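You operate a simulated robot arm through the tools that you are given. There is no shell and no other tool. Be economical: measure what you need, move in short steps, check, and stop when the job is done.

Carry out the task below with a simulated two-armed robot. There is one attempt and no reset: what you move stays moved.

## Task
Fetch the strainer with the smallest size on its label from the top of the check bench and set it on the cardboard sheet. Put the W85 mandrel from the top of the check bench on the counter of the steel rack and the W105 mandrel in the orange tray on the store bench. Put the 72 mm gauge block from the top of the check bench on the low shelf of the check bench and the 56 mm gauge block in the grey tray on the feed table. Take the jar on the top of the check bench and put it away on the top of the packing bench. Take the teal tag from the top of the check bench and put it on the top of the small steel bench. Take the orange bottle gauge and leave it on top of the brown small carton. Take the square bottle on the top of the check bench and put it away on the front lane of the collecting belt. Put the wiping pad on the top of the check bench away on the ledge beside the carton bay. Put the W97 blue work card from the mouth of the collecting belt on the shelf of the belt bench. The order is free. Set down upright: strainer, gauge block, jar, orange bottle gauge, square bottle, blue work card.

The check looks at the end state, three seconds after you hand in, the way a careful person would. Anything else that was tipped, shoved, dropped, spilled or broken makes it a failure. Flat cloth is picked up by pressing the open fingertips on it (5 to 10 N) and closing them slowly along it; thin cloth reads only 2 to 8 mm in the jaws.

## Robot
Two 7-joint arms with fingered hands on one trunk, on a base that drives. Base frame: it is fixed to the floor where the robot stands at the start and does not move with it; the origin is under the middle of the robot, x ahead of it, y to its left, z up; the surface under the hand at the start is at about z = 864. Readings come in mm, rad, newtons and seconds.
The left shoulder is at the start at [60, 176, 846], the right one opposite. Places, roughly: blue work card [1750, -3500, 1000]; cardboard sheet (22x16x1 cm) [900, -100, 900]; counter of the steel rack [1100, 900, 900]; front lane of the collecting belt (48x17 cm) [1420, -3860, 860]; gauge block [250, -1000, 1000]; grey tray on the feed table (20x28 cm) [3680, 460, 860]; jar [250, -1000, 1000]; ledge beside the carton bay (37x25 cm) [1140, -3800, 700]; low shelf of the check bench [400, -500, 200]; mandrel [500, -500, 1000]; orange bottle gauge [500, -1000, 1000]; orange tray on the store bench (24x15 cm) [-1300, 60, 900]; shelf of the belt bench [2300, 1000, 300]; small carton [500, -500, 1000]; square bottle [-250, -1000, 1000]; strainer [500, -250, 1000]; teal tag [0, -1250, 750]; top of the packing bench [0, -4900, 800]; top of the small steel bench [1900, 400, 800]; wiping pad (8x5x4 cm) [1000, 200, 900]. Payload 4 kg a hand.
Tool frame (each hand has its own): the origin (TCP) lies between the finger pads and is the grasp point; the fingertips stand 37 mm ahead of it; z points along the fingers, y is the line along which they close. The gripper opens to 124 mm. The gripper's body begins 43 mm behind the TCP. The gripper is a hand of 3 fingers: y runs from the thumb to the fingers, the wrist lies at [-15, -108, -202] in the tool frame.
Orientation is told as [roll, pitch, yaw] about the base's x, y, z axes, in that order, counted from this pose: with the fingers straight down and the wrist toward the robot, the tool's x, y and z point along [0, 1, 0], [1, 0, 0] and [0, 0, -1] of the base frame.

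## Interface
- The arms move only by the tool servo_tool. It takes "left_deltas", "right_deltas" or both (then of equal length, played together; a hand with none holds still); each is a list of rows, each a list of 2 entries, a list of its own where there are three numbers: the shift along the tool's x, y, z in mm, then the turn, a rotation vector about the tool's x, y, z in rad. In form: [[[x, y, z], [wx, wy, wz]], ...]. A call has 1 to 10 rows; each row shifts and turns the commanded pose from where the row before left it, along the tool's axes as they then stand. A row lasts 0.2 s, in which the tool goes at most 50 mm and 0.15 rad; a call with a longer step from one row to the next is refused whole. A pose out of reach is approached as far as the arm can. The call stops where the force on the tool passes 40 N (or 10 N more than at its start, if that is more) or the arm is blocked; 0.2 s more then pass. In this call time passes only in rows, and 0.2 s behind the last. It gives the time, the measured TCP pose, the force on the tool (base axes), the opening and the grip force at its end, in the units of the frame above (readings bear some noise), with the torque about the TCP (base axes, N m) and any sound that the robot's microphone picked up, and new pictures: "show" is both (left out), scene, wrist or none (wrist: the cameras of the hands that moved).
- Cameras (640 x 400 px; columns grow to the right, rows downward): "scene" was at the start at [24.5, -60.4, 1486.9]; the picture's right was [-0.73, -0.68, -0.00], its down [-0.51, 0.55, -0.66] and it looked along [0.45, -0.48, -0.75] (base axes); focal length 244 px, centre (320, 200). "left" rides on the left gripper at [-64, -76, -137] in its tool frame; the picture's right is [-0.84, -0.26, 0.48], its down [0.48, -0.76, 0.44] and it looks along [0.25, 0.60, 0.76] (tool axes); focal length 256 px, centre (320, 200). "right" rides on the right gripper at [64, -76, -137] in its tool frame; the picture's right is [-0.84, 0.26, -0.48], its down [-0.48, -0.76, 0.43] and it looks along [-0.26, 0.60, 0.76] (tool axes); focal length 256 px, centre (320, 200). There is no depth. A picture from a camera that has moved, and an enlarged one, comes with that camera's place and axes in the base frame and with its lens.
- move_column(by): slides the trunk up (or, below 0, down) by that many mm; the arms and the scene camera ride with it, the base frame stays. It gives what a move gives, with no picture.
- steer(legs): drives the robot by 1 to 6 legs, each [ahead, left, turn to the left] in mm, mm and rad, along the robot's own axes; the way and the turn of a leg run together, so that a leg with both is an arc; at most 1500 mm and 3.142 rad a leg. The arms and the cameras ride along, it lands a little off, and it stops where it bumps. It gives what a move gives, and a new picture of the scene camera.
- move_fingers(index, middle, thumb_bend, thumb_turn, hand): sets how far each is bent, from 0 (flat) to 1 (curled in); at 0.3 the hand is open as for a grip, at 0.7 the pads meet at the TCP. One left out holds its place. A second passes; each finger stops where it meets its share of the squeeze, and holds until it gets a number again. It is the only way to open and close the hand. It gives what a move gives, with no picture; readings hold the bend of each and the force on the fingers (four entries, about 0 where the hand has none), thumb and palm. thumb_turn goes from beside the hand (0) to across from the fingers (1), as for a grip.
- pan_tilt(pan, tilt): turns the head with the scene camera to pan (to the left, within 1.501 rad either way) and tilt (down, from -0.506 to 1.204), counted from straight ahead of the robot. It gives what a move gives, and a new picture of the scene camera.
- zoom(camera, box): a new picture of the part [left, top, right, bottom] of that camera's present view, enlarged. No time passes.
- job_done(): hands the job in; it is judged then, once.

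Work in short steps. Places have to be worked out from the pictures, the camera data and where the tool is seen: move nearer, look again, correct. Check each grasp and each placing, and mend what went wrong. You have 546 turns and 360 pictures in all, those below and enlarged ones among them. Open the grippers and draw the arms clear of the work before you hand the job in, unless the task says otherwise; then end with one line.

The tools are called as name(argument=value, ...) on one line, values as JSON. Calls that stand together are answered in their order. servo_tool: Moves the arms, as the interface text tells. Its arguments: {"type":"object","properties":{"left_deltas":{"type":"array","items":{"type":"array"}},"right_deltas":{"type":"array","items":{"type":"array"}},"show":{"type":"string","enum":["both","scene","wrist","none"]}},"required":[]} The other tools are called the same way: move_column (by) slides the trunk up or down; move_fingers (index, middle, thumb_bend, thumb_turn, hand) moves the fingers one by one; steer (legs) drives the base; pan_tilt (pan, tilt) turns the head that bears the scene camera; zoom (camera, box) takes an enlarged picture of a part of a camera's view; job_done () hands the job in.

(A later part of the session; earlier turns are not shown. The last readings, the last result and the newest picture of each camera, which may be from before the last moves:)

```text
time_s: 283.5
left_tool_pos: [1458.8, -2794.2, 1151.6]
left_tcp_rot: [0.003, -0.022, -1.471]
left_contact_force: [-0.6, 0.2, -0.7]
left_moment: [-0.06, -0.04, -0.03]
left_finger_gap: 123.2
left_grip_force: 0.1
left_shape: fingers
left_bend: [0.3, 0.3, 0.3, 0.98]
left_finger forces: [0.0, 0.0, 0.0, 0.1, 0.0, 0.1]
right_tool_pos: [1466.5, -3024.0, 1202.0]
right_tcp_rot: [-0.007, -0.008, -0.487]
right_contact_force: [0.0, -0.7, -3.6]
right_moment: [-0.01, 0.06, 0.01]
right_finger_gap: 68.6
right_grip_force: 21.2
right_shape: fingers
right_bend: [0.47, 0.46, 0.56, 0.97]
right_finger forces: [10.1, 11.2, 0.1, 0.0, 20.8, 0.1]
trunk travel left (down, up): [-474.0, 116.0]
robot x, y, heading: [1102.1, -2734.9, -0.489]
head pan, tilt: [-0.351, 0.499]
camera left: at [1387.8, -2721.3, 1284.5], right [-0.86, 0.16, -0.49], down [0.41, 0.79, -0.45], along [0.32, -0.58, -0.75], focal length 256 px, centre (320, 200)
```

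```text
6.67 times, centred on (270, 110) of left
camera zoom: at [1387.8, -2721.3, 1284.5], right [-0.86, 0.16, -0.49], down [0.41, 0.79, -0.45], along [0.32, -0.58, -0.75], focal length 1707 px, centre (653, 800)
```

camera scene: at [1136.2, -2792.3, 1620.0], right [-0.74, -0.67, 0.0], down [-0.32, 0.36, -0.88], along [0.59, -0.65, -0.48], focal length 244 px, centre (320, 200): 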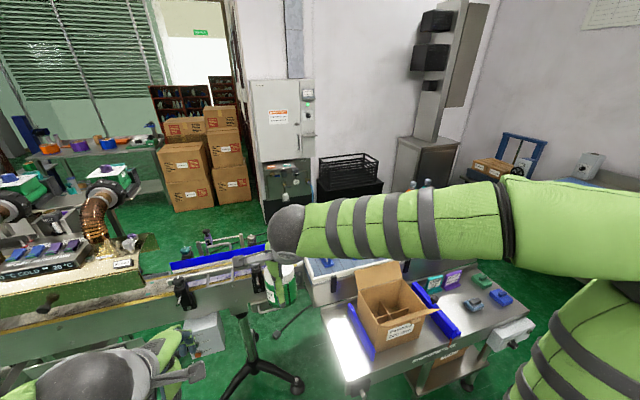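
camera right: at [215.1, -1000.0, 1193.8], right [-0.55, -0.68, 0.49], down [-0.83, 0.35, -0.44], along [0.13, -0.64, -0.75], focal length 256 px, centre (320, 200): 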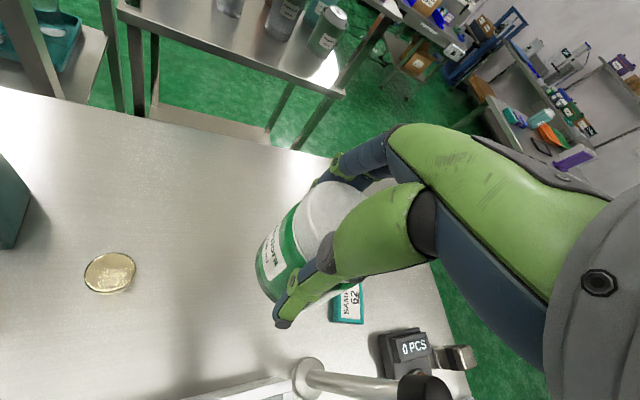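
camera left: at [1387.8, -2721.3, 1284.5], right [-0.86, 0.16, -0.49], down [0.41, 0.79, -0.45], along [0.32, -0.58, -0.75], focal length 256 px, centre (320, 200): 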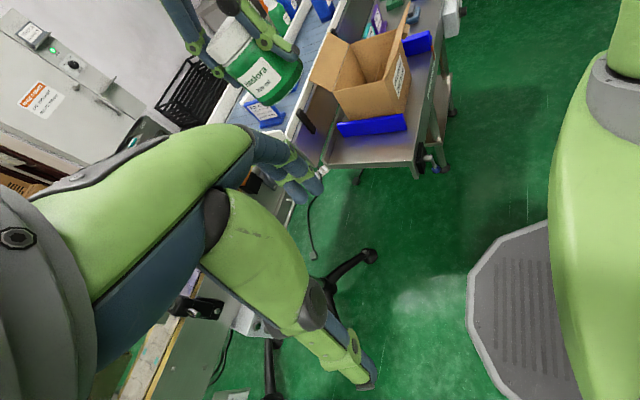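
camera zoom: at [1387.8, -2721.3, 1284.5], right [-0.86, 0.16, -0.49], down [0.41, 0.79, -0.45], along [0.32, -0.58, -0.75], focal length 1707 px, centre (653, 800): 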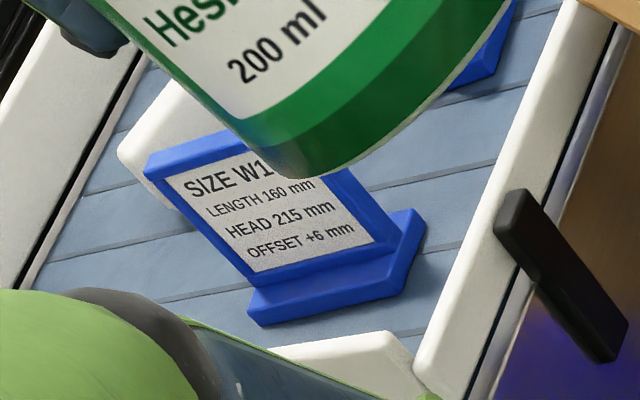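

This card reads "SIZE W1…", so the W97 card must be the other one, at about (1568,-3557). I turn the wrist back and return there.

servo_tool(left_deltas=[[[0, 0, 0], [0, 0, -0.14]], [[0, 0, 0], [0, 0, -0.14]], [[0, 0, 0], [0, 0, -0.14]], [[0, 0, -20], [0, 0, -0.14]], [[0, 0, -20], [0, 0, -0.14]], [[0, 0, -20], [0, 0, -0.14]], [[0, 0, 0], [0, 0, -0.14]]], show="none")

steer(legs=[[60, -590, 0]])

servo_tool(left_deltas=[[[0, 45, -20], [0, 0, 0]], [[0, 45, 0], [0, 0, 0]], [[5, 45, 0], [0, 0, 0]], [[5, 45, 0], [0, 0, 0]], [[5, 45, 0], [0, 0, 0]], [[5, 45, 0], [0, 0, 0]]], show="both")

```text
time_s: 285.1
left_tool_pos: [1459.3, -2790.6, 1210.0]
left_tcp_rot: [-0.016, -0.012, -0.488]
left_contact_force: [-0.3, -0.1, 0.8]
left_moment: [-0.03, 0.01, -0.01]
left_finger_gap: 123.2
left_grip_force: 0.1
left_shape: fingers
left_bend: [0.3, 0.3, 0.3, 0.98]
left_finger forces: [0.0, 0.1, 0.0, 0.0, 0.0, 0.0]
right_tool_pos: [1466.4, -3023.7, 1202.5]
right_tcp_rot: [-0.007, -0.008, -0.486]
right_contact_force: [0.0, -0.1, -2.3]
right_moment: [-0.01, 0.0, 0.01]
right_finger_gap: 68.6
right_grip_force: 20.9
right_shape: fingers
right_bend: [0.47, 0.46, 0.56, 0.97]
right_finger forces: [10.0, 11.3, 0.0, 0.1, 20.7, 0.1]
trunk travel left (down, up): [-474.0, 116.0]
robot x, y, heading: [1101.8, -2735.7, -0.49]
head pan, tilt: [-0.351, 0.499]
```

```text
time_s: 288.5
left_tool_pos: [1236.2, -3337.9, 1211.0]
left_tcp_rot: [-0.016, -0.013, -0.481]
left_contact_force: [-1.5, -1.0, 0.3]
left_moment: [0.01, -0.02, -0.03]
left_finger_gap: 123.4
left_grip_force: 0.0
left_shape: fingers
left_bend: [0.3, 0.3, 0.3, 0.98]
left_finger forces: [0.0, 0.0, 0.1, 0.0, 0.0, 0.1]
right_tool_pos: [1244.7, -3570.5, 1202.3]
right_tcp_rot: [-0.008, -0.007, -0.481]
right_contact_force: [-0.5, -0.4, -1.9]
right_moment: [0.05, 0.03, -0.02]
right_finger_gap: 68.9
right_grip_force: 21.2
right_shape: fingers
right_bend: [0.47, 0.46, 0.56, 0.97]
right_finger forces: [9.9, 11.3, 0.0, 0.0, 20.6, 0.0]
trunk travel left (down, up): [-474.0, 116.0]
robot x, y, heading: [878.7, -3283.2, -0.482]
head pan, tilt: [-0.351, 0.499]
camera scene: at [913.1, -3341.6, 1620.0], right [-0.74, -0.67, 0.0], down [-0.32, 0.35, -0.88], along [0.59, -0.65, -0.48], focal length 244 px, centre (320, 200)
```

scene: 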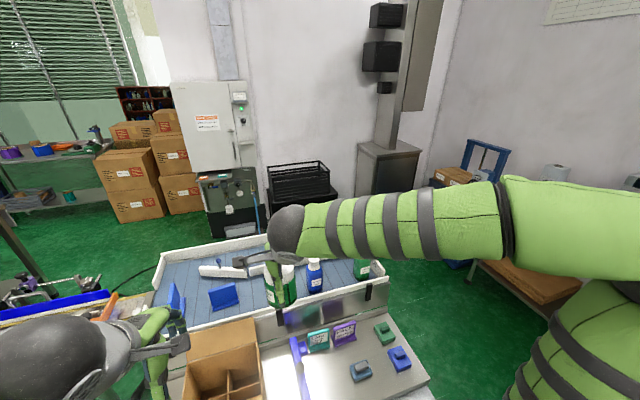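

```text
time_s: 289.9
left_tool_pos: [1486.4, -3446.6, 1232.3]
left_tcp_rot: [-0.016, -0.013, -0.485]
left_contact_force: [0.2, 0.1, -0.2]
left_moment: [0.03, 0.04, 0.02]
left_finger_gap: 123.4
left_grip_force: 0.0
left_shape: fingers
left_bend: [0.3, 0.3, 0.3, 0.98]
left_finger forces: [0.0, 0.0, 0.1, 0.0, 0.0, 0.0]
right_tool_pos: [1247.7, -3570.9, 1201.8]
right_tcp_rot: [-0.008, -0.004, -0.48]
right_contact_force: [1.4, 0.3, -3.3]
right_moment: [0.0, 0.03, -0.04]
right_finger_gap: 68.2
right_grip_force: 20.6
right_shape: fingers
right_bend: [0.47, 0.46, 0.56, 0.97]
right_finger forces: [10.0, 11.3, 0.0, 0.0, 20.6, 0.0]
trunk travel left (down, up): [-474.0, 116.0]
robot x, y, heading: [876.2, -3285.8, -0.479]
head pan, tilt: [-0.351, 0.499]
camera scene: at [914.5, -3341.5, 1620.0], right [-0.74, -0.67, 0.0], down [-0.32, 0.35, -0.88], along [0.59, -0.65, -0.48], focal length 244 px, centre (320, 200)
camera left: at [1389.9, -3464.8, 1368.0], right [-0.61, -0.63, -0.47], down [-0.45, 0.77, -0.45], along [0.65, -0.07, -0.76], focal length 256 px, centre (320, 200)
```

scene: 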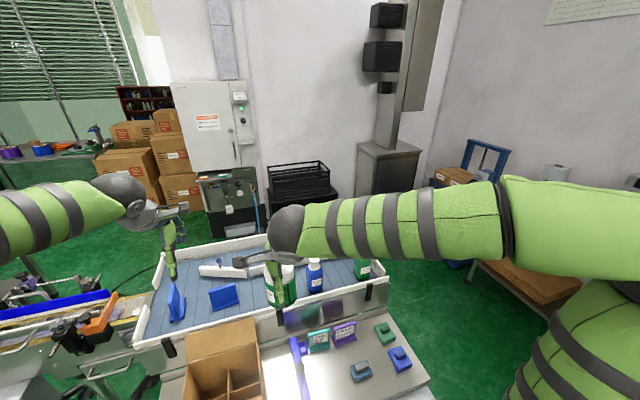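
left: 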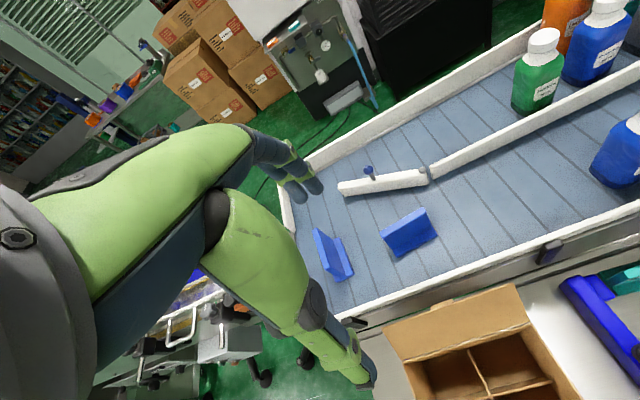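

The plate's top centre is about (1577,-3562). I move over it and descend partway.

servo_tool(left_deltas=[[[-20, 44, 0], [0, 0, 0]], [[-20, 44, 0], [0, 0, 0]], [[-20, 43, 0], [0, 0, 0]], [[0, 0, 45], [0, 0, 0]], [[0, 0, 45], [0, 0, 0]], [[0, 0, 45], [0, 0, 0]], [[0, 0, 45], [0, 0, 0]]], show="wrist")

```text
time_s: 291.5
left_tool_pos: [1574.0, -3561.9, 1055.1]
left_tcp_rot: [-0.014, -0.014, -0.485]
left_contact_force: [0.1, -0.7, 0.1]
left_moment: [0.0, 0.01, -0.05]
left_finger_gap: 123.2
left_grip_force: 0.0
left_shape: fingers
left_bend: [0.3, 0.3, 0.3, 0.98]
left_finger forces: [0.0, 0.0, 0.1, 0.0, 0.1, 0.1]
right_tool_pos: [1245.6, -3572.1, 1202.5]
right_tcp_rot: [-0.007, -0.004, -0.48]
right_contact_force: [-0.1, 0.2, -2.9]
right_moment: [0.03, -0.01, 0.01]
right_finger_gap: 68.6
right_grip_force: 20.8
right_shape: fingers
right_bend: [0.47, 0.46, 0.56, 0.97]
right_finger forces: [10.0, 11.3, 0.0, 0.1, 20.6, 0.0]
trunk travel left (down, up): [-474.0, 116.0]
robot x, y, heading: [878.7, -3284.5, -0.482]
head pan, tilt: [-0.351, 0.499]
camera left: at [1476.9, -3581.3, 1191.2], right [-0.61, -0.63, -0.47], down [-0.45, 0.77, -0.45], along [0.65, -0.07, -0.76], focal length 256 px, centre (320, 200)
```

left: 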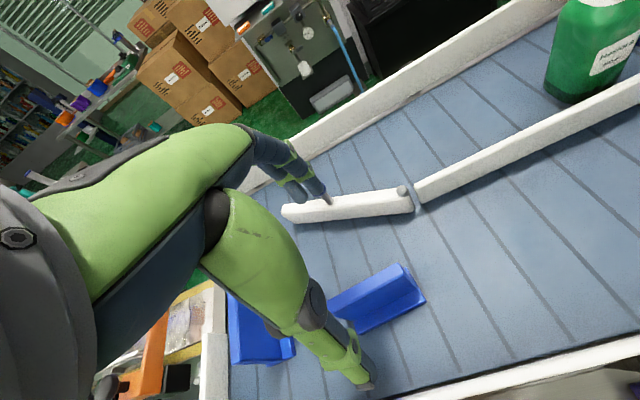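

It is centred over the plate. I narrow the fingers to stay clear of the divider, descend and close.

move_fingers(hand="left", index=0.45, middle=0.45, thumb_bend=0.45)

servo_tool(left_deltas=[[[0, 0, 40], [0, 0, 0]], [[0, 0, 35], [0, 0, 0]], [[0, 0, 30], [0, 0, 0]], [[0, 0, 20], [0, 0, 0]]], show="wrist")

```text
time_s: 292.5
left_tool_pos: [1575.0, -3560.5, 1056.8]
left_tcp_rot: [-0.016, -0.015, -0.48]
left_contact_force: [-0.5, 0.3, 0.4]
left_moment: [-0.03, 0.03, -0.02]
left_finger_gap: 77.8
left_grip_force: 0.0
left_shape: fingers
left_bend: [0.45, 0.45, 0.45, 0.98]
left_finger forces: [0.0, 0.0, 0.1, 0.0, 0.1, 0.0]
right_tool_pos: [1247.0, -3568.8, 1203.0]
right_tcp_rot: [-0.007, -0.008, -0.48]
right_contact_force: [-0.6, 0.0, -2.3]
right_moment: [0.03, 0.03, 0.0]
right_finger_gap: 68.7
right_grip_force: 20.8
right_shape: fingers
right_bend: [0.47, 0.46, 0.56, 0.97]
right_finger forces: [10.0, 11.2, 0.0, 0.0, 20.5, 0.0]
trunk travel left (down, up): [-474.0, 116.0]
robot x, y, heading: [878.9, -3284.1, -0.485]
head pan, tilt: [-0.351, 0.499]
```

```text
time_s: 293.5
left_tool_pos: [1575.1, -3564.9, 931.0]
left_tcp_rot: [-0.017, -0.015, -0.482]
left_contact_force: [0.5, 0.3, 1.2]
left_moment: [-0.02, -0.03, 0.03]
left_finger_gap: 78.2
left_grip_force: 0.0
left_shape: fingers
left_bend: [0.45, 0.45, 0.45, 0.98]
left_finger forces: [0.1, 0.0, 0.0, 0.1, 0.1, 0.0]
right_tool_pos: [1246.0, -3570.5, 1203.1]
right_tcp_rot: [-0.006, -0.007, -0.481]
right_contact_force: [-0.8, 0.2, -2.2]
right_moment: [-0.03, 0.05, 0.02]
right_finger_gap: 68.6
right_grip_force: 20.3
right_shape: fingers
right_bend: [0.47, 0.46, 0.56, 0.97]
right_finger forces: [10.1, 11.2, 0.0, 0.1, 20.6, 0.1]
trunk travel left (down, up): [-474.0, 116.0]
robot x, y, heading: [878.1, -3286.9, -0.483]
head pan, tilt: [-0.351, 0.499]
camera left: at [1476.6, -3583.9, 1066.3], right [-0.61, -0.63, -0.47], down [-0.45, 0.77, -0.45], along [0.65, -0.07, -0.76], focal length 256 px, centre (320, 200)
```

left: 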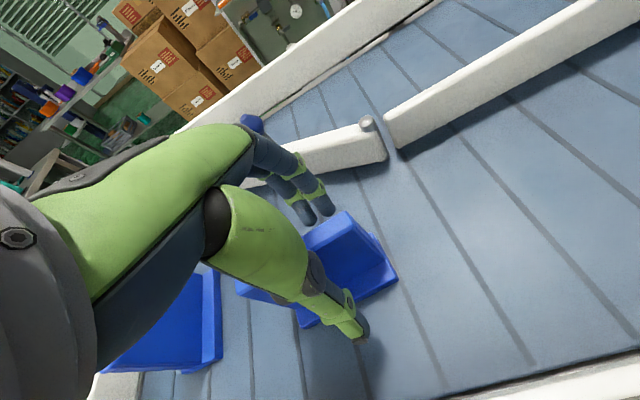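

The plate is between fingers and thumb. I close.

move_fingers(hand="left", index=0.8, middle=0.8, thumb_bend=0.75)

servo_tool(left_deltas=[[[0, 0, -15], [0, 0, 0]], [[0, 0, -30], [0, 0, 0]], [[0, 0, -40], [0, 0, 0]], [[0, 0, -40], [0, 0, 0]]], show="wrist")

```text
time_s: 294.5
left_tool_pos: [1574.9, -3564.8, 931.3]
left_tcp_rot: [-0.018, -0.015, -0.482]
left_contact_force: [-0.9, -0.8, 4.4]
left_moment: [-0.17, 0.05, -0.05]
left_finger_gap: 12.1
left_grip_force: 21.8
left_shape: fingers
left_bend: [0.66, 0.7, 0.67, 0.96]
left_finger forces: [11.4, 9.4, 0.0, 0.1, 22.9, 0.1]
right_tool_pos: [1245.1, -3570.5, 1203.2]
right_tcp_rot: [-0.007, -0.007, -0.48]
right_contact_force: [-0.3, 0.5, -2.6]
right_moment: [0.01, 0.04, -0.03]
right_finger_gap: 68.2
right_grip_force: 21.2
right_shape: fingers
right_bend: [0.47, 0.46, 0.56, 0.97]
right_finger forces: [9.9, 11.3, 0.0, 0.0, 20.5, 0.1]
trunk travel left (down, up): [-474.0, 116.0]
robot x, y, heading: [875.5, -3283.2, -0.482]
head pan, tilt: [-0.351, 0.499]
```

```text
time_s: 295.5
left_tool_pos: [1576.0, -3561.1, 1060.3]
left_tcp_rot: [-0.013, -0.015, -0.483]
left_contact_force: [-0.6, 0.6, -0.2]
left_moment: [-0.02, 0.0, -0.03]
left_finger_gap: 12.3
left_grip_force: 21.7
left_shape: fingers
left_bend: [0.66, 0.71, 0.67, 0.95]
left_finger forces: [13.5, 8.4, 0.0, 0.0, 21.5, 0.1]
right_tool_pos: [1246.1, -3570.7, 1202.1]
right_tcp_rot: [-0.007, -0.007, -0.479]
right_contact_force: [0.9, 0.5, -3.5]
right_moment: [0.01, 0.05, -0.03]
right_finger_gap: 68.2
right_grip_force: 21.0
right_shape: fingers
right_bend: [0.47, 0.46, 0.56, 0.97]
right_finger forces: [9.9, 11.2, 0.1, 0.1, 20.5, 0.0]
trunk travel left (down, up): [-474.0, 116.0]
robot x, y, heading: [876.4, -3283.9, -0.485]
head pan, tilt: [-0.351, 0.499]
camera left: at [1477.5, -3579.9, 1195.7], right [-0.61, -0.63, -0.47], down [-0.45, 0.77, -0.45], along [0.65, -0.07, -0.76], focal length 256 px, centre (320, 200)
```

left: 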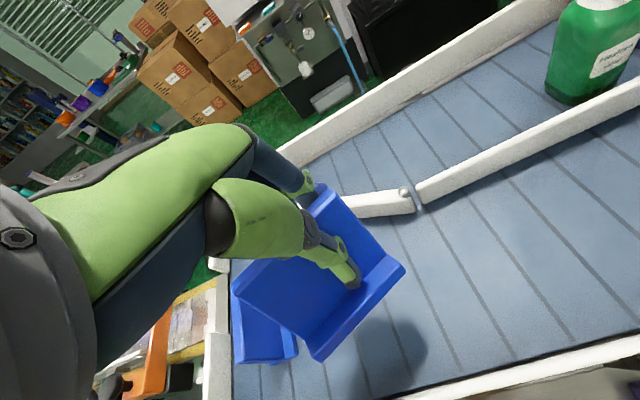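

It's held. I check from the head camera how it sits in the hand.

pan_tilt(pan=0.05, tilt=0.5)

zoom(camera="scene", box=[220, 120, 380, 240])

```text
time_s: 296.4
left_tool_pos: [1575.3, -3561.5, 1058.5]
left_tcp_rot: [-0.016, -0.016, -0.481]
left_contact_force: [0.7, 0.5, -1.6]
left_moment: [-0.01, 0.03, -0.02]
left_finger_gap: 12.2
left_grip_force: 22.2
left_shape: fingers
left_bend: [0.66, 0.71, 0.67, 0.95]
left_finger forces: [13.5, 8.3, 0.1, 0.1, 21.5, 0.0]
right_tool_pos: [1246.3, -3570.3, 1203.2]
right_tcp_rot: [-0.006, -0.007, -0.479]
right_contact_force: [-0.4, 0.3, -2.2]
right_moment: [0.0, -0.03, 0.01]
right_finger_gap: 68.3
right_grip_force: 21.5
right_shape: fingers
right_bend: [0.47, 0.46, 0.56, 0.97]
right_finger forces: [10.0, 11.4, 0.0, 0.0, 20.5, 0.0]
trunk travel left (down, up): [-474.0, 116.0]
robot x, y, heading: [879.9, -3283.8, -0.482]
head pan, tilt: [0.051, 0.499]
camera scene: at [935.0, -3311.8, 1620.0], right [-0.42, -0.91, 0.0], down [-0.43, 0.2, -0.88], along [0.8, -0.37, -0.48], focal length 244 px, centre (320, 200)
```

scene: 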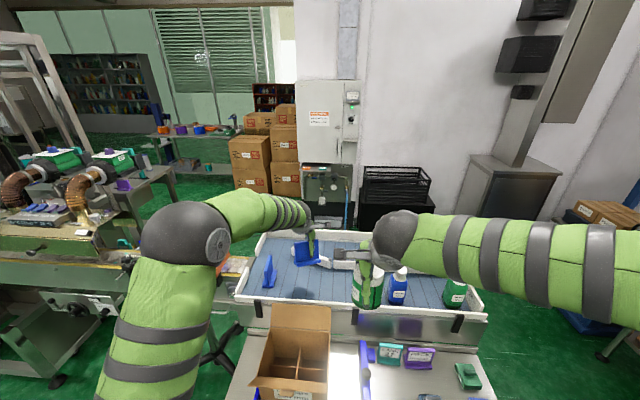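

```text
3.33 times, centred on (300, 180) of scene
camera zoom: at [935.0, -3311.8, 1620.0], right [-0.42, -0.91, 0.0], down [-0.43, 0.2, -0.88], along [0.8, -0.37, -0.48], focal length 815 px, centre (387, 267)
```

zoom: 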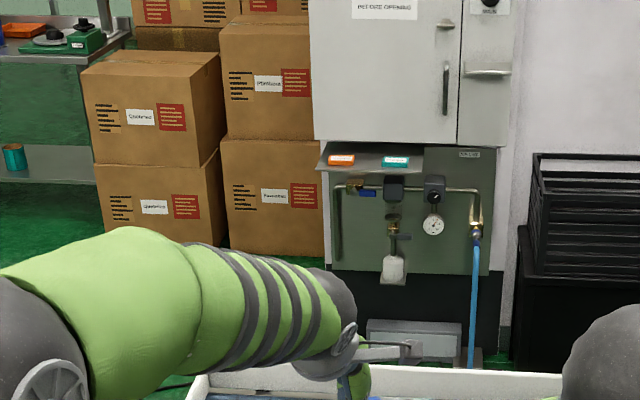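

zoom(camera="scene", box=[256, 215, 356, 295])

```text
5.00 times, centred on (306, 255) of scene
camera zoom: at [935.0, -3311.8, 1620.0], right [-0.42, -0.91, 0.0], down [-0.43, 0.2, -0.88], along [0.8, -0.37, -0.48], focal length 1222 px, centre (390, -75)
```

zoom: 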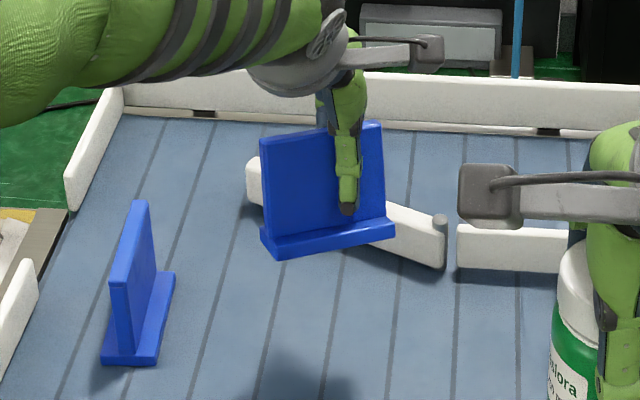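

The card is a little tilted but secure. I lift and retract it, then drive on to the packing bench with the jar; its front edge runs from about (1028,-5185) to (-300,-4420).

servo_tool(left_deltas=[[[0, 0, -45], [0, 0, 0]], [[0, 0, -45], [0, 0, 0]], [[0, 0, -45], [0, 0, 0]], [[0, -30, -35], [0, 0, 0]], [[0, -45, 0], [0, 0, 0]], [[0, -45, 0], [0, 0, 0]], [[0, -45, 0], [0, 0, 0]], [[0, -45, 0], [0, 0, 0]], [[0, -45, 0], [0, 0, 0]], [[0, -45, 0], [0, 0, 0]]], show="none")

steer(legs=[[0, -1097, 0], [0, 0, -1.61]])

pan_tilt(pan=-0.1, tilt=0.75)

```text
time_s: 298.6
left_tool_pos: [1309.2, -3418.2, 1222.8]
left_tcp_rot: [-0.015, -0.016, -0.484]
left_contact_force: [-0.2, 1.2, 0.0]
left_moment: [-0.03, 0.01, -0.01]
left_finger_gap: 12.6
left_grip_force: 21.2
left_shape: fingers
left_bend: [0.66, 0.71, 0.67, 0.95]
left_finger forces: [13.2, 8.3, 0.0, 0.0, 21.4, 0.0]
right_tool_pos: [1245.7, -3570.3, 1202.8]
right_tcp_rot: [-0.007, -0.005, -0.48]
right_contact_force: [0.4, -0.2, -3.2]
right_moment: [0.02, 0.03, 0.03]
right_finger_gap: 68.2
right_grip_force: 20.8
right_shape: fingers
right_bend: [0.47, 0.46, 0.56, 0.97]
right_finger forces: [9.9, 11.2, 0.0, 0.0, 20.5, 0.1]
trunk travel left (down, up): [-474.0, 116.0]
robot x, y, heading: [878.5, -3285.5, -0.485]
head pan, tilt: [0.051, 0.499]
```

```text
time_s: 308.1
left_tool_pos: [233.2, -4706.8, 1222.9]
left_tcp_rot: [-0.017, -0.015, -2.047]
left_contact_force: [-0.2, -0.1, -0.2]
left_moment: [-0.01, 0.0, 0.0]
left_finger_gap: 12.4
left_grip_force: 20.1
left_shape: fingers
left_bend: [0.66, 0.71, 0.67, 0.95]
left_finger forces: [12.5, 8.2, 0.0, 0.1, 20.4, 0.1]
right_tool_pos: [82.6, -4642.7, 1201.6]
right_tcp_rot: [-0.007, -0.007, -2.044]
right_contact_force: [-0.5, -0.1, -3.1]
right_moment: [0.03, -0.03, -0.01]
right_finger_gap: 68.2
right_grip_force: 20.2
right_shape: fingers
right_bend: [0.47, 0.46, 0.56, 0.97]
right_finger forces: [9.9, 11.2, 0.1, 0.1, 20.1, 0.0]
trunk travel left (down, up): [-474.0, 116.0]
robot x, y, heading: [366.8, -4276.9, -2.045]
head pan, tilt: [0.051, 0.499]
camera scene: at [339.9, -4331.4, 1620.0], right [-0.91, 0.41, 0.0], down [0.2, 0.44, -0.88], along [-0.36, -0.8, -0.48], focal length 244 px, centre (320, 200)
```

scene: 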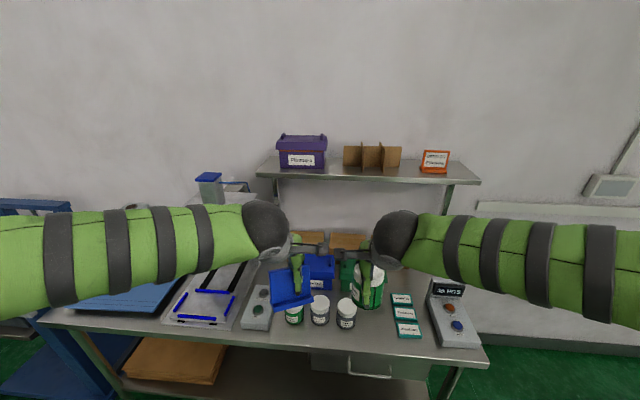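

```text
time_s: 308.8
left_tool_pos: [233.7, -4705.3, 1222.8]
left_tcp_rot: [-0.019, -0.014, -2.047]
left_contact_force: [-0.4, -0.2, -1.1]
left_moment: [0.01, 0.03, 0.03]
left_finger_gap: 12.3
left_grip_force: 20.7
left_shape: fingers
left_bend: [0.66, 0.71, 0.67, 0.95]
left_finger forces: [12.5, 8.1, 0.1, 0.0, 20.4, 0.0]
right_tool_pos: [80.4, -4642.7, 1203.7]
right_tcp_rot: [-0.005, -0.009, -2.044]
right_contact_force: [-0.2, -0.1, -2.7]
right_moment: [-0.01, -0.04, 0.01]
right_finger_gap: 68.1
right_grip_force: 20.6
right_shape: fingers
right_bend: [0.47, 0.46, 0.56, 0.97]
right_finger forces: [9.8, 11.2, 0.0, 0.0, 20.1, 0.0]
trunk travel left (down, up): [-474.0, 116.0]
robot x, y, heading: [364.7, -4271.5, -2.048]
head pan, tilt: [-0.099, 0.75]
camera scene: at [332.4, -4318.2, 1598.1], right [-0.84, 0.54, 0.0], down [0.37, 0.57, -0.73], along [-0.4, -0.61, -0.68], focal length 244 px, centre (320, 200)
```

scene: 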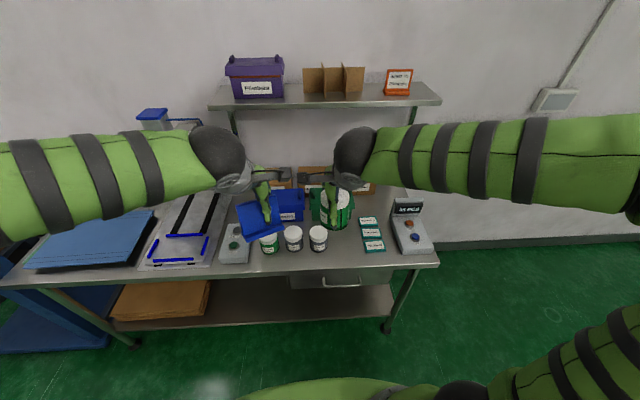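

I see a gap between the third jar and the teal cards, near (-64,-4754). I bring the right hand over and look.

servo_tool(right_deltas=[[[-20, 35, 0], [0, 0, 0]], [[-20, 35, 0], [0, 0, 0]], [[-20, 35, 30], [0, 0, 0]], [[-17, 20, 40], [0, 0, 0]]], show="wrist")

```text
refused: row 3 steps farther than a row can; nothing moved
```

servo_tool(right_deltas=[[[-20, 35, 0], [0, 0, 0]], [[-20, 35, 0], [0, 0, 0]], [[-20, 35, 20], [0, 0, 0]], [[-17, 20, 40], [0, 0, 0]]], show="wrist")

```text
time_s: 309.8
left_tool_pos: [232.5, -4706.0, 1223.2]
left_tcp_rot: [-0.016, -0.014, -2.049]
left_contact_force: [-0.9, -0.9, -0.5]
left_moment: [0.01, 0.0, -0.01]
left_finger_gap: 12.5
left_grip_force: 20.6
left_shape: fingers
left_bend: [0.66, 0.71, 0.67, 0.95]
left_finger forces: [12.6, 8.1, 0.0, 0.0, 20.4, 0.1]
right_tool_pos: [-44.6, -4717.8, 1145.2]
right_tcp_rot: [-0.007, -0.008, -2.044]
right_contact_force: [-0.7, -0.2, -1.5]
right_moment: [0.05, -0.02, 0.03]
right_finger_gap: 67.8
right_grip_force: 20.6
right_shape: fingers
right_bend: [0.47, 0.46, 0.56, 0.97]
right_finger forces: [10.1, 11.3, 0.0, 0.0, 20.3, 0.0]
trunk travel left (down, up): [-474.0, 116.0]
robot x, y, heading: [366.2, -4274.2, -2.046]
head pan, tilt: [-0.099, 0.75]
camera right: at [49.2, -4679.1, 1279.0], right [-0.86, 0.15, 0.49], down [-0.09, 0.9, -0.44], along [-0.51, -0.42, -0.75], focal length 256 px, centre (320, 200)
```

right: 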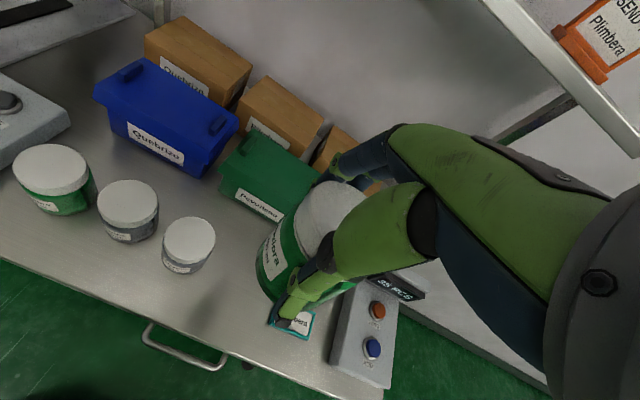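

The landing point is between the small grey jar and the teal cards. I go 12 mm further in and lower.

servo_tool(right_deltas=[[[0, 12, 40], [0, 0, 0]], [[0, 0, 45], [0, 0, 0]], [[0, 0, 45], [0, 0, 0]], [[0, 0, 45], [0, 0, 0]], [[0, 0, 40], [0, 0, 0]]], show="wrist")

```text
time_s: 311.0
left_tool_pos: [232.7, -4706.3, 1223.3]
left_tcp_rot: [-0.016, -0.014, -2.048]
left_contact_force: [-1.0, -0.1, -1.6]
left_moment: [-0.03, 0.03, -0.02]
left_finger_gap: 12.3
left_grip_force: 20.1
left_shape: fingers
left_bend: [0.66, 0.71, 0.67, 0.95]
left_finger forces: [12.4, 8.2, 0.0, 0.1, 20.5, 0.0]
right_tool_pos: [-51.9, -4729.2, 931.3]
right_tcp_rot: [-0.007, -0.005, -2.046]
right_contact_force: [0.2, 0.9, -2.5]
right_moment: [0.01, -0.03, 0.01]
right_finger_gap: 67.9
right_grip_force: 20.7
right_shape: fingers
right_bend: [0.47, 0.46, 0.56, 0.97]
right_finger forces: [10.0, 11.2, 0.0, 0.1, 20.0, 0.0]
trunk travel left (down, up): [-474.0, 116.0]
robot x, y, heading: [363.3, -4277.4, -2.046]
head pan, tilt: [-0.099, 0.75]
camera right: at [40.3, -4691.0, 1066.1], right [-0.86, 0.16, 0.49], down [-0.09, 0.9, -0.44], along [-0.51, -0.42, -0.76], focal length 256 px, centre (320, 200)
```

right: 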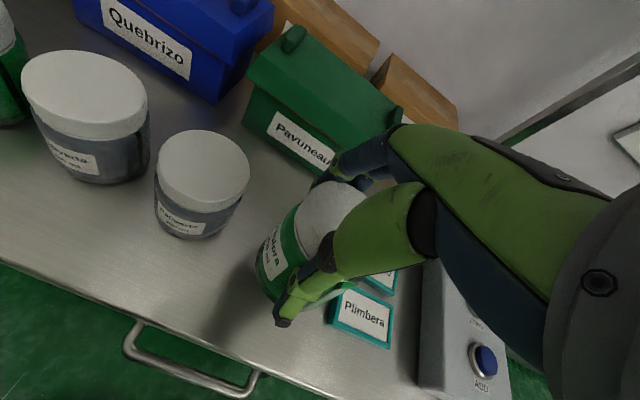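

The spacing is good all round. I lower slowly.

servo_tool(right_deltas=[[[0, 0, 15], [0, 0, 0]], [[0, 0, 12], [0, 0, 0]], [[0, 0, 8], [0, 0, 0]], [[0, 0, 6], [0, 0, 0]], [[0, 0, 4], [0, 0, 0]]], show="none")

```text
time_s: 312.2
left_tool_pos: [233.7, -4706.1, 1222.3]
left_tcp_rot: [-0.015, -0.014, -2.047]
left_contact_force: [0.2, -0.6, -0.4]
left_moment: [0.01, 0.01, -0.01]
left_finger_gap: 12.2
left_grip_force: 20.7
left_shape: fingers
left_bend: [0.66, 0.71, 0.67, 0.95]
left_finger forces: [12.5, 8.2, 0.1, 0.1, 20.5, 0.0]
right_tool_pos: [-52.7, -4729.4, 884.8]
right_tcp_rot: [-0.008, -0.005, -2.042]
right_contact_force: [-0.9, 1.0, -3.4]
right_moment: [0.03, 0.0, 0.01]
right_finger_gap: 67.6
right_grip_force: 21.0
right_shape: fingers
right_bend: [0.48, 0.46, 0.56, 0.97]
right_finger forces: [10.0, 11.3, 0.0, 0.0, 19.9, 0.1]
trunk travel left (down, up): [-474.0, 116.0]
robot x, y, heading: [363.4, -4273.7, -2.053]
head pan, tilt: [-0.099, 0.75]
```

servo_tool(right_deltas=[[[0, 0, 4], [0, 0, 0]], [[0, 0, 4], [0, 0, 0]], [[0, 0, 4], [0, 0, 0]], [[0, 0, 3], [0, 0, 0]], [[0, 0, 3], [0, 0, 0]], [[0, 0, 3], [0, 0, 0]]], show="wrist")

```text
time_s: 313.6
left_tool_pos: [234.5, -4704.1, 1222.9]
left_tcp_rot: [-0.017, -0.018, -2.046]
left_contact_force: [-0.4, 0.6, 0.6]
left_moment: [0.0, -0.01, -0.03]
left_finger_gap: 12.1
left_grip_force: 21.0
left_shape: fingers
left_bend: [0.66, 0.71, 0.67, 0.95]
left_finger forces: [12.5, 8.2, 0.1, 0.1, 20.6, 0.0]
right_tool_pos: [-52.3, -4729.6, 866.7]
right_tcp_rot: [-0.007, -0.012, -2.045]
right_contact_force: [3.7, 3.1, 32.3]
right_moment: [-0.95, 0.36, 0.06]
right_finger_gap: 67.3
right_grip_force: 26.0
right_shape: fingers
right_bend: [0.48, 0.45, 0.56, 0.96]
right_finger forces: [10.0, 12.2, 0.1, 0.0, 30.1, 0.1]
trunk travel left (down, up): [-474.0, 116.0]
robot x, y, heading: [362.5, -4272.5, -2.045]
head pan, tilt: [-0.099, 0.75]
camera right: at [40.6, -4690.6, 1000.3], right [-0.86, 0.16, 0.49], down [-0.09, 0.89, -0.44], along [-0.51, -0.42, -0.75], focal length 256 px, centre (320, 200)
```

right: 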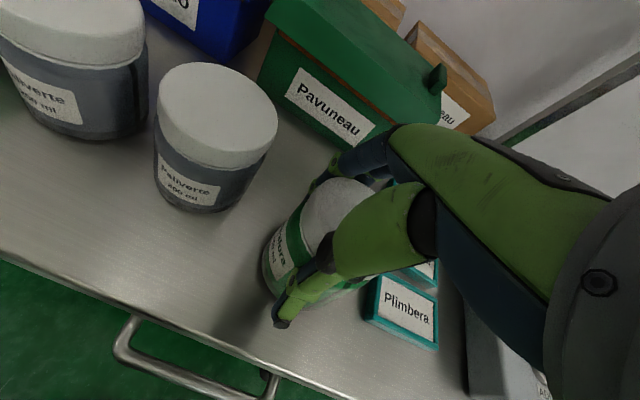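

Contact. I ease up 4 mm, release and rise.

servo_tool(right_deltas=[[[0, 0, -4], [0, 0, 0]]], show="none")

move_fingers(hand="right", index=0.4, middle=0.4, thumb_bend=0.42)

move_fingers(hand="right", index=0.33, middle=0.33, thumb_bend=0.33)

servo_tool(right_deltas=[[[0, 0, -25], [0, 0, 0]], [[0, 0, -45], [0, 0, 0]], [[0, 0, -45], [0, 0, 0]], [[0, 0, -45], [0, 0, 0]], [[0, 0, -45], [0, 0, 0]], [[0, 0, -45], [0, 0, 0]]], show="wrist")

```text
time_s: 314.0
left_tool_pos: [233.8, -4706.0, 1223.8]
left_tcp_rot: [-0.018, -0.016, -2.046]
left_contact_force: [-0.2, -0.6, -1.1]
left_moment: [0.01, -0.01, -0.03]
left_finger_gap: 12.1
left_grip_force: 21.0
left_shape: fingers
left_bend: [0.66, 0.71, 0.67, 0.95]
left_finger forces: [12.5, 8.2, 0.0, 0.1, 20.5, 0.0]
right_tool_pos: [-53.3, -4729.8, 867.2]
right_tcp_rot: [-0.007, -0.008, -2.044]
right_contact_force: [1.7, -2.5, 17.7]
right_moment: [-0.83, 0.36, 0.07]
right_finger_gap: 67.1
right_grip_force: 23.2
right_shape: fingers
right_bend: [0.47, 0.45, 0.56, 0.96]
right_finger forces: [11.0, 12.9, 0.0, 0.1, 23.6, 0.1]
trunk travel left (down, up): [-474.0, 116.0]
robot x, y, heading: [363.6, -4270.9, -2.046]
head pan, tilt: [-0.099, 0.75]
```

```text
time_s: 315.0
left_tool_pos: [233.5, -4705.9, 1223.1]
left_tcp_rot: [-0.015, -0.013, -2.047]
left_contact_force: [-0.3, 0.4, -0.1]
left_moment: [0.07, 0.01, -0.03]
left_finger_gap: 12.3
left_grip_force: 20.3
left_shape: fingers
left_bend: [0.66, 0.71, 0.67, 0.95]
left_finger forces: [12.6, 8.2, 0.0, 0.1, 20.4, 0.0]
right_tool_pos: [-52.8, -4728.8, 865.0]
right_tcp_rot: [-0.007, -0.006, -2.042]
right_contact_force: [-0.9, 0.6, 0.5]
right_moment: [0.03, -0.01, 0.0]
right_finger_gap: 89.9
right_grip_force: 0.1
right_shape: fingers
right_bend: [0.4, 0.4, 0.42, 0.97]
right_finger forces: [0.1, 0.0, 0.0, 0.0, 0.1, 0.1]
trunk travel left (down, up): [-474.0, 116.0]
robot x, y, heading: [361.6, -4273.6, -2.047]
head pan, tilt: [-0.099, 0.75]
```

```text
time_s: 316.0
left_tool_pos: [231.7, -4705.4, 1223.2]
left_tcp_rot: [-0.018, -0.014, -2.047]
left_contact_force: [0.3, -0.2, -0.5]
left_moment: [0.0, 0.01, -0.01]
left_finger_gap: 11.9
left_grip_force: 20.5
left_shape: fingers
left_bend: [0.66, 0.71, 0.67, 0.95]
left_finger forces: [12.5, 8.1, 0.0, 0.1, 20.5, 0.1]
right_tool_pos: [-53.9, -4731.3, 867.2]
right_tcp_rot: [-0.008, -0.005, -2.044]
right_contact_force: [-0.9, -0.6, -0.2]
right_moment: [-0.02, 0.02, -0.02]
right_finger_gap: 114.2
right_grip_force: 0.0
right_shape: fingers
right_bend: [0.33, 0.33, 0.33, 0.97]
right_finger forces: [0.0, 0.0, 0.0, 0.0, 0.1, 0.1]
trunk travel left (down, up): [-474.0, 116.0]
robot x, y, heading: [361.3, -4273.4, -2.048]
head pan, tilt: [-0.099, 0.75]
```

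```text
time_s: 317.4
left_tool_pos: [233.7, -4705.2, 1222.8]
left_tcp_rot: [-0.018, -0.015, -2.049]
left_contact_force: [0.0, -0.2, -0.3]
left_moment: [0.01, -0.04, -0.02]
left_finger_gap: 12.3
left_grip_force: 20.5
left_shape: fingers
left_bend: [0.66, 0.71, 0.67, 0.95]
left_finger forces: [12.5, 8.2, 0.0, 0.1, 20.6, 0.1]
right_tool_pos: [-48.9, -4729.9, 1118.4]
right_tcp_rot: [-0.007, -0.008, -2.043]
right_contact_force: [-0.4, 0.2, -0.5]
right_moment: [0.01, 0.03, -0.01]
right_finger_gap: 114.4
right_grip_force: 0.0
right_shape: fingers
right_bend: [0.33, 0.33, 0.33, 0.97]
right_finger forces: [0.0, 0.0, 0.1, 0.0, 0.0, 0.0]
trunk travel left (down, up): [-474.0, 116.0]
robot x, y, heading: [367.8, -4274.4, -2.047]
head pan, tilt: [-0.099, 0.75]
camera right: at [44.2, -4691.1, 1252.6], right [-0.86, 0.15, 0.49], down [-0.09, 0.9, -0.44], along [-0.51, -0.42, -0.75], focal length 256 px, centre (320, 200)
```

right: 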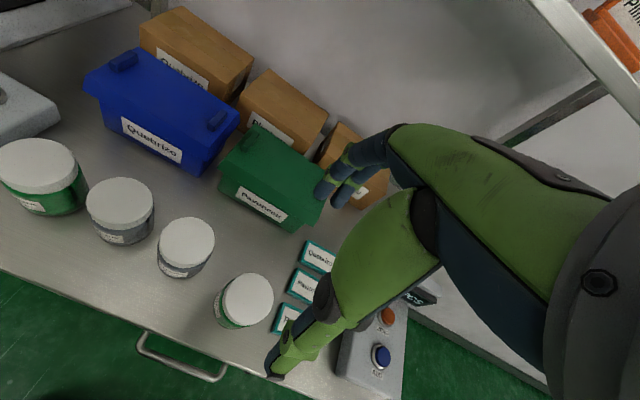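

The jar stands on the packing bench. I retract the right hand and drive back to the front of the check bench with the card.

servo_tool(right_deltas=[[[0, -20, -40], [0, 0, 0]], [[0, -40, -25], [0, 0, 0]], [[10, -40, 0], [0, 0, 0]], [[0, -40, 0], [0, 0, 0]], [[0, -30, 0], [0, 0, 0]]], show="none")

steer(legs=[[0, 0, 1.56], [0, 1400, 0], [0, 300, 0], [-1412, 182, 0]])

```text
time_s: 318.6
left_tool_pos: [233.3, -4705.0, 1223.0]
left_tcp_rot: [-0.017, -0.016, -2.048]
left_contact_force: [0.3, -0.5, -0.5]
left_moment: [-0.04, 0.06, 0.03]
left_finger_gap: 12.3
left_grip_force: 20.6
left_shape: fingers
left_bend: [0.66, 0.71, 0.67, 0.95]
left_finger forces: [12.4, 8.1, 0.1, 0.0, 20.5, 0.0]
right_tool_pos: [37.2, -4581.9, 1183.5]
right_tcp_rot: [-0.009, -0.006, -2.044]
right_contact_force: [0.3, -0.4, 0.2]
right_moment: [-0.02, 0.02, 0.0]
right_finger_gap: 114.3
right_grip_force: 0.0
right_shape: fingers
right_bend: [0.33, 0.33, 0.33, 0.98]
right_finger forces: [0.0, 0.0, 0.0, 0.0, 0.0, 0.0]
trunk travel left (down, up): [-474.0, 116.0]
robot x, y, heading: [365.0, -4273.1, -2.048]
head pan, tilt: [-0.099, 0.75]
```

```text
time_s: 337.8
left_tool_pos: [444.9, -2071.5, 1224.3]
left_tcp_rot: [-0.018, -0.014, -0.478]
left_contact_force: [0.0, 0.0, -0.8]
left_moment: [0.02, -0.01, 0.01]
left_finger_gap: 12.1
left_grip_force: 20.6
left_shape: fingers
left_bend: [0.66, 0.71, 0.67, 0.95]
left_finger forces: [12.2, 8.0, 0.0, 0.0, 19.9, 0.1]
right_tool_pos: [321.9, -2267.4, 1183.3]
right_tcp_rot: [-0.006, -0.008, -0.475]
right_contact_force: [0.2, 0.2, -0.3]
right_moment: [0.0, 0.0, 0.03]
right_finger_gap: 114.6
right_grip_force: 0.1
right_shape: fingers
right_bend: [0.33, 0.33, 0.33, 0.98]
right_finger forces: [0.0, 0.0, 0.0, 0.1, 0.0, 0.1]
trunk travel left (down, up): [-474.0, 116.0]
robot x, y, heading: [11.1, -1939.1, -0.475]
head pan, tilt: [-0.099, 0.75]
camera scene: at [55.5, -1972.5, 1598.1], right [-0.54, -0.84, 0.0], down [-0.57, 0.37, -0.73], along [0.61, -0.4, -0.68], focal length 244 px, centre (320, 200)
```

scene: 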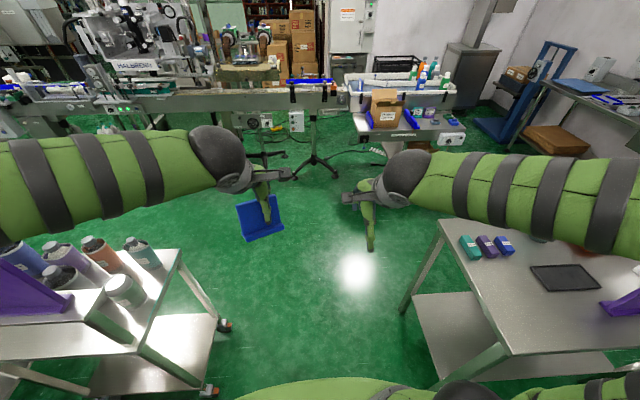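

I continue around the bench's right end to its front.

steer(legs=[[-1013, 197, 0], [48, 1003, -0.045]])

pan_tilt(pan=0, tilt=0.85)

zoom(camera="right", box=[0, 0, 640, 400])

```text
time_s: 347.9
left_tool_pos: [163.2, -603.4, 1222.4]
left_tcp_rot: [-0.019, -0.014, -0.528]
left_contact_force: [-0.2, 0.0, 0.1]
left_moment: [0.03, -0.01, -0.02]
left_finger_gap: 11.9
left_grip_force: 20.1
left_shape: fingers
left_bend: [0.66, 0.71, 0.67, 0.95]
left_finger forces: [12.2, 8.0, 0.0, 0.0, 20.0, 0.0]
right_tool_pos: [30.1, -793.7, 1182.6]
right_tcp_rot: [-0.01, -0.007, -0.526]
right_contact_force: [-0.4, 0.2, -0.2]
right_moment: [-0.01, 0.04, -0.02]
right_finger_gap: 114.2
right_grip_force: 0.0
right_shape: fingers
right_bend: [0.33, 0.33, 0.33, 0.98]
right_finger forces: [0.0, 0.0, 0.0, 0.0, 0.0, 0.0]
trunk travel left (down, up): [-474.0, 116.0]
robot x, y, heading: [-257.8, -448.5, -0.53]
head pan, tilt: [-0.099, 0.75]
camera scene: at [-220.4, -486.1, 1598.1], right [-0.59, -0.81, 0.0], down [-0.55, 0.4, -0.73], along [0.59, -0.43, -0.68], focal length 244 px, centre (320, 200)
```

scene: 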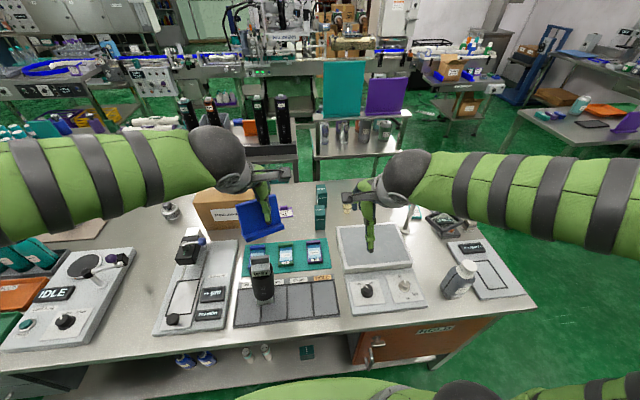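

```text
time_s: 348.6
left_tool_pos: [163.7, -604.1, 1223.1]
left_tcp_rot: [-0.017, -0.014, -0.527]
left_contact_force: [0.2, -0.7, -0.3]
left_moment: [-0.01, -0.02, 0.02]
left_finger_gap: 11.8
left_grip_force: 19.6
left_shape: fingers
left_bend: [0.66, 0.71, 0.67, 0.95]
left_finger forces: [12.1, 8.0, 0.1, 0.0, 19.8, 0.0]
right_tool_pos: [27.9, -794.3, 1181.9]
right_tcp_rot: [-0.008, -0.007, -0.526]
right_contact_force: [0.2, 0.2, -0.8]
right_moment: [0.01, 0.0, 0.02]
right_finger_gap: 114.6
right_grip_force: 0.1
right_shape: fingers
right_bend: [0.33, 0.33, 0.33, 0.98]
right_finger forces: [0.0, 0.1, 0.0, 0.1, 0.0, 0.0]
trunk travel left (down, up): [-474.0, 116.0]
robot x, y, heading: [-264.6, -452.6, -0.525]
head pan, tilt: [0.0, 0.85]
camera scene: at [-220.2, -477.3, 1590.1], right [-0.5, -0.86, 0.0], down [-0.65, 0.38, -0.66], along [0.57, -0.33, -0.75], focal length 244 px, centre (320, 200)
```

scene: 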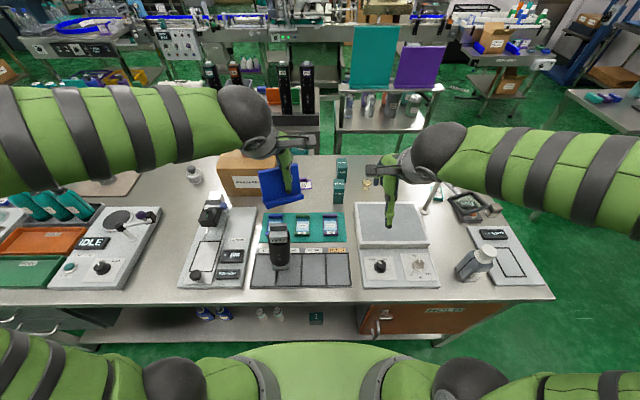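

```text
1.00 times, centred on (320, 200) of right (not enlarged: the box is as wide or as high as the picture)
camera zoom: at [-4.7, -701.1, 1317.0], right [-0.2, -0.85, 0.49], down [-0.9, -0.04, -0.44], along [0.39, -0.53, -0.75], focal length 256 px, centre (320, 200)
```

zoom: 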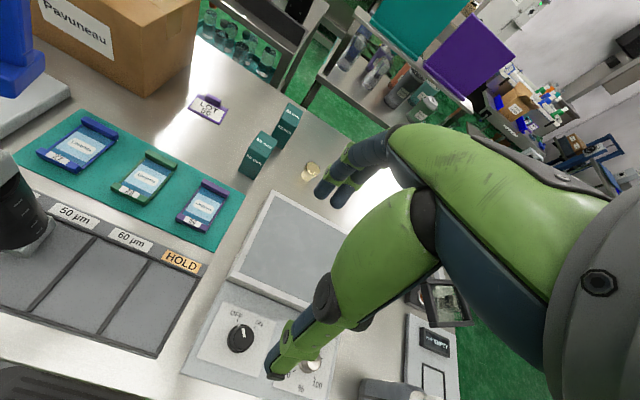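

I enlarge the two blocks to confirm labels and pose.

zoom(camera="right", box=[225, 90, 325, 190])

```text
4.00 times, centred on (275, 140) of right
camera zoom: at [-4.7, -701.1, 1317.0], right [-0.2, -0.85, 0.49], down [-0.9, -0.04, -0.44], along [0.39, -0.53, -0.75], focal length 1024 px, centre (500, 440)
```

zoom: 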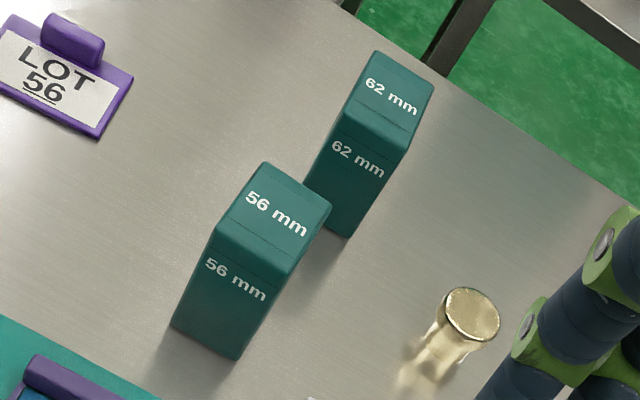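

The front block is the 56 mm one: 37 mm wide, about 50 deep and 85 tall, centred near (300,-863), with the 62 mm block 70 mm behind it. I narrow the fingers a little and move over it.

move_fingers(hand="right", index=0.38, middle=0.38, thumb_bend=0.36)

servo_tool(right_deltas=[[[13, 45, 0], [0, 0, 0]], [[13, 45, 0], [0, 0, 0]], [[13, 45, 0], [0, 0, 0]], [[13, 45, 0], [0, 0, 0]], [[12, 45, 0], [0, 0, 0]], [[12, 45, 0], [0, 0, 0]], [[0, 0, 45], [0, 0, 0]], [[0, 0, 45], [0, 0, 0]], [[0, 0, 45], [0, 0, 0]]], show="wrist")

```text
time_s: 349.6
left_tool_pos: [162.9, -604.2, 1223.4]
left_tcp_rot: [-0.016, -0.014, -0.528]
left_contact_force: [-0.3, -0.4, -1.4]
left_moment: [0.0, -0.01, 0.07]
left_finger_gap: 11.9
left_grip_force: 20.0
left_shape: fingers
left_bend: [0.66, 0.71, 0.67, 0.95]
left_finger forces: [12.1, 8.0, 0.1, 0.1, 19.9, 0.1]
right_tool_pos: [29.9, -795.0, 1182.6]
right_tcp_rot: [-0.008, -0.006, -0.526]
right_contact_force: [0.9, 0.0, 0.8]
right_moment: [0.0, -0.01, 0.01]
right_finger_gap: 102.9
right_grip_force: 0.0
right_shape: fingers
right_bend: [0.38, 0.38, 0.36, 0.98]
right_finger forces: [0.0, 0.0, 0.0, 0.0, 0.0, 0.0]
trunk travel left (down, up): [-474.0, 116.0]
robot x, y, heading: [-262.1, -454.6, -0.527]
head pan, tilt: [0.0, 0.85]
```

```text
time_s: 351.6
left_tool_pos: [163.2, -605.4, 1222.1]
left_tcp_rot: [-0.017, -0.014, -0.528]
left_contact_force: [1.0, 0.2, -1.7]
left_moment: [-0.03, -0.02, -0.01]
left_finger_gap: 12.0
left_grip_force: 20.3
left_shape: fingers
left_bend: [0.66, 0.71, 0.67, 0.95]
left_finger forces: [12.1, 8.2, 0.0, 0.0, 20.0, 0.1]
right_tool_pos: [303.0, -864.2, 1047.2]
right_tcp_rot: [-0.007, -0.007, -0.525]
right_contact_force: [-0.4, 0.2, -0.5]
right_moment: [-0.01, 0.0, 0.0]
right_finger_gap: 102.5
right_grip_force: 0.1
right_shape: fingers
right_bend: [0.38, 0.38, 0.36, 0.98]
right_finger forces: [0.0, 0.1, 0.1, 0.0, 0.1, 0.1]
trunk travel left (down, up): [-474.0, 116.0]
robot x, y, heading: [-259.3, -448.5, -0.527]
head pan, tilt: [0.0, 0.85]
camera right: at [267.9, -771.0, 1182.5], right [-0.2, -0.85, 0.49], down [-0.9, -0.04, -0.44], along [0.39, -0.53, -0.75], focal length 256 px, centre (320, 200)
```

right: 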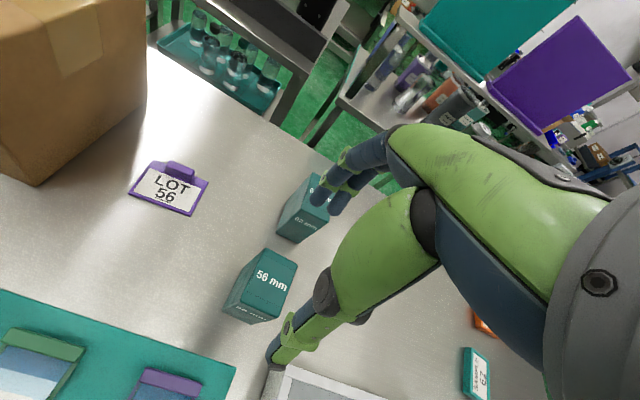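

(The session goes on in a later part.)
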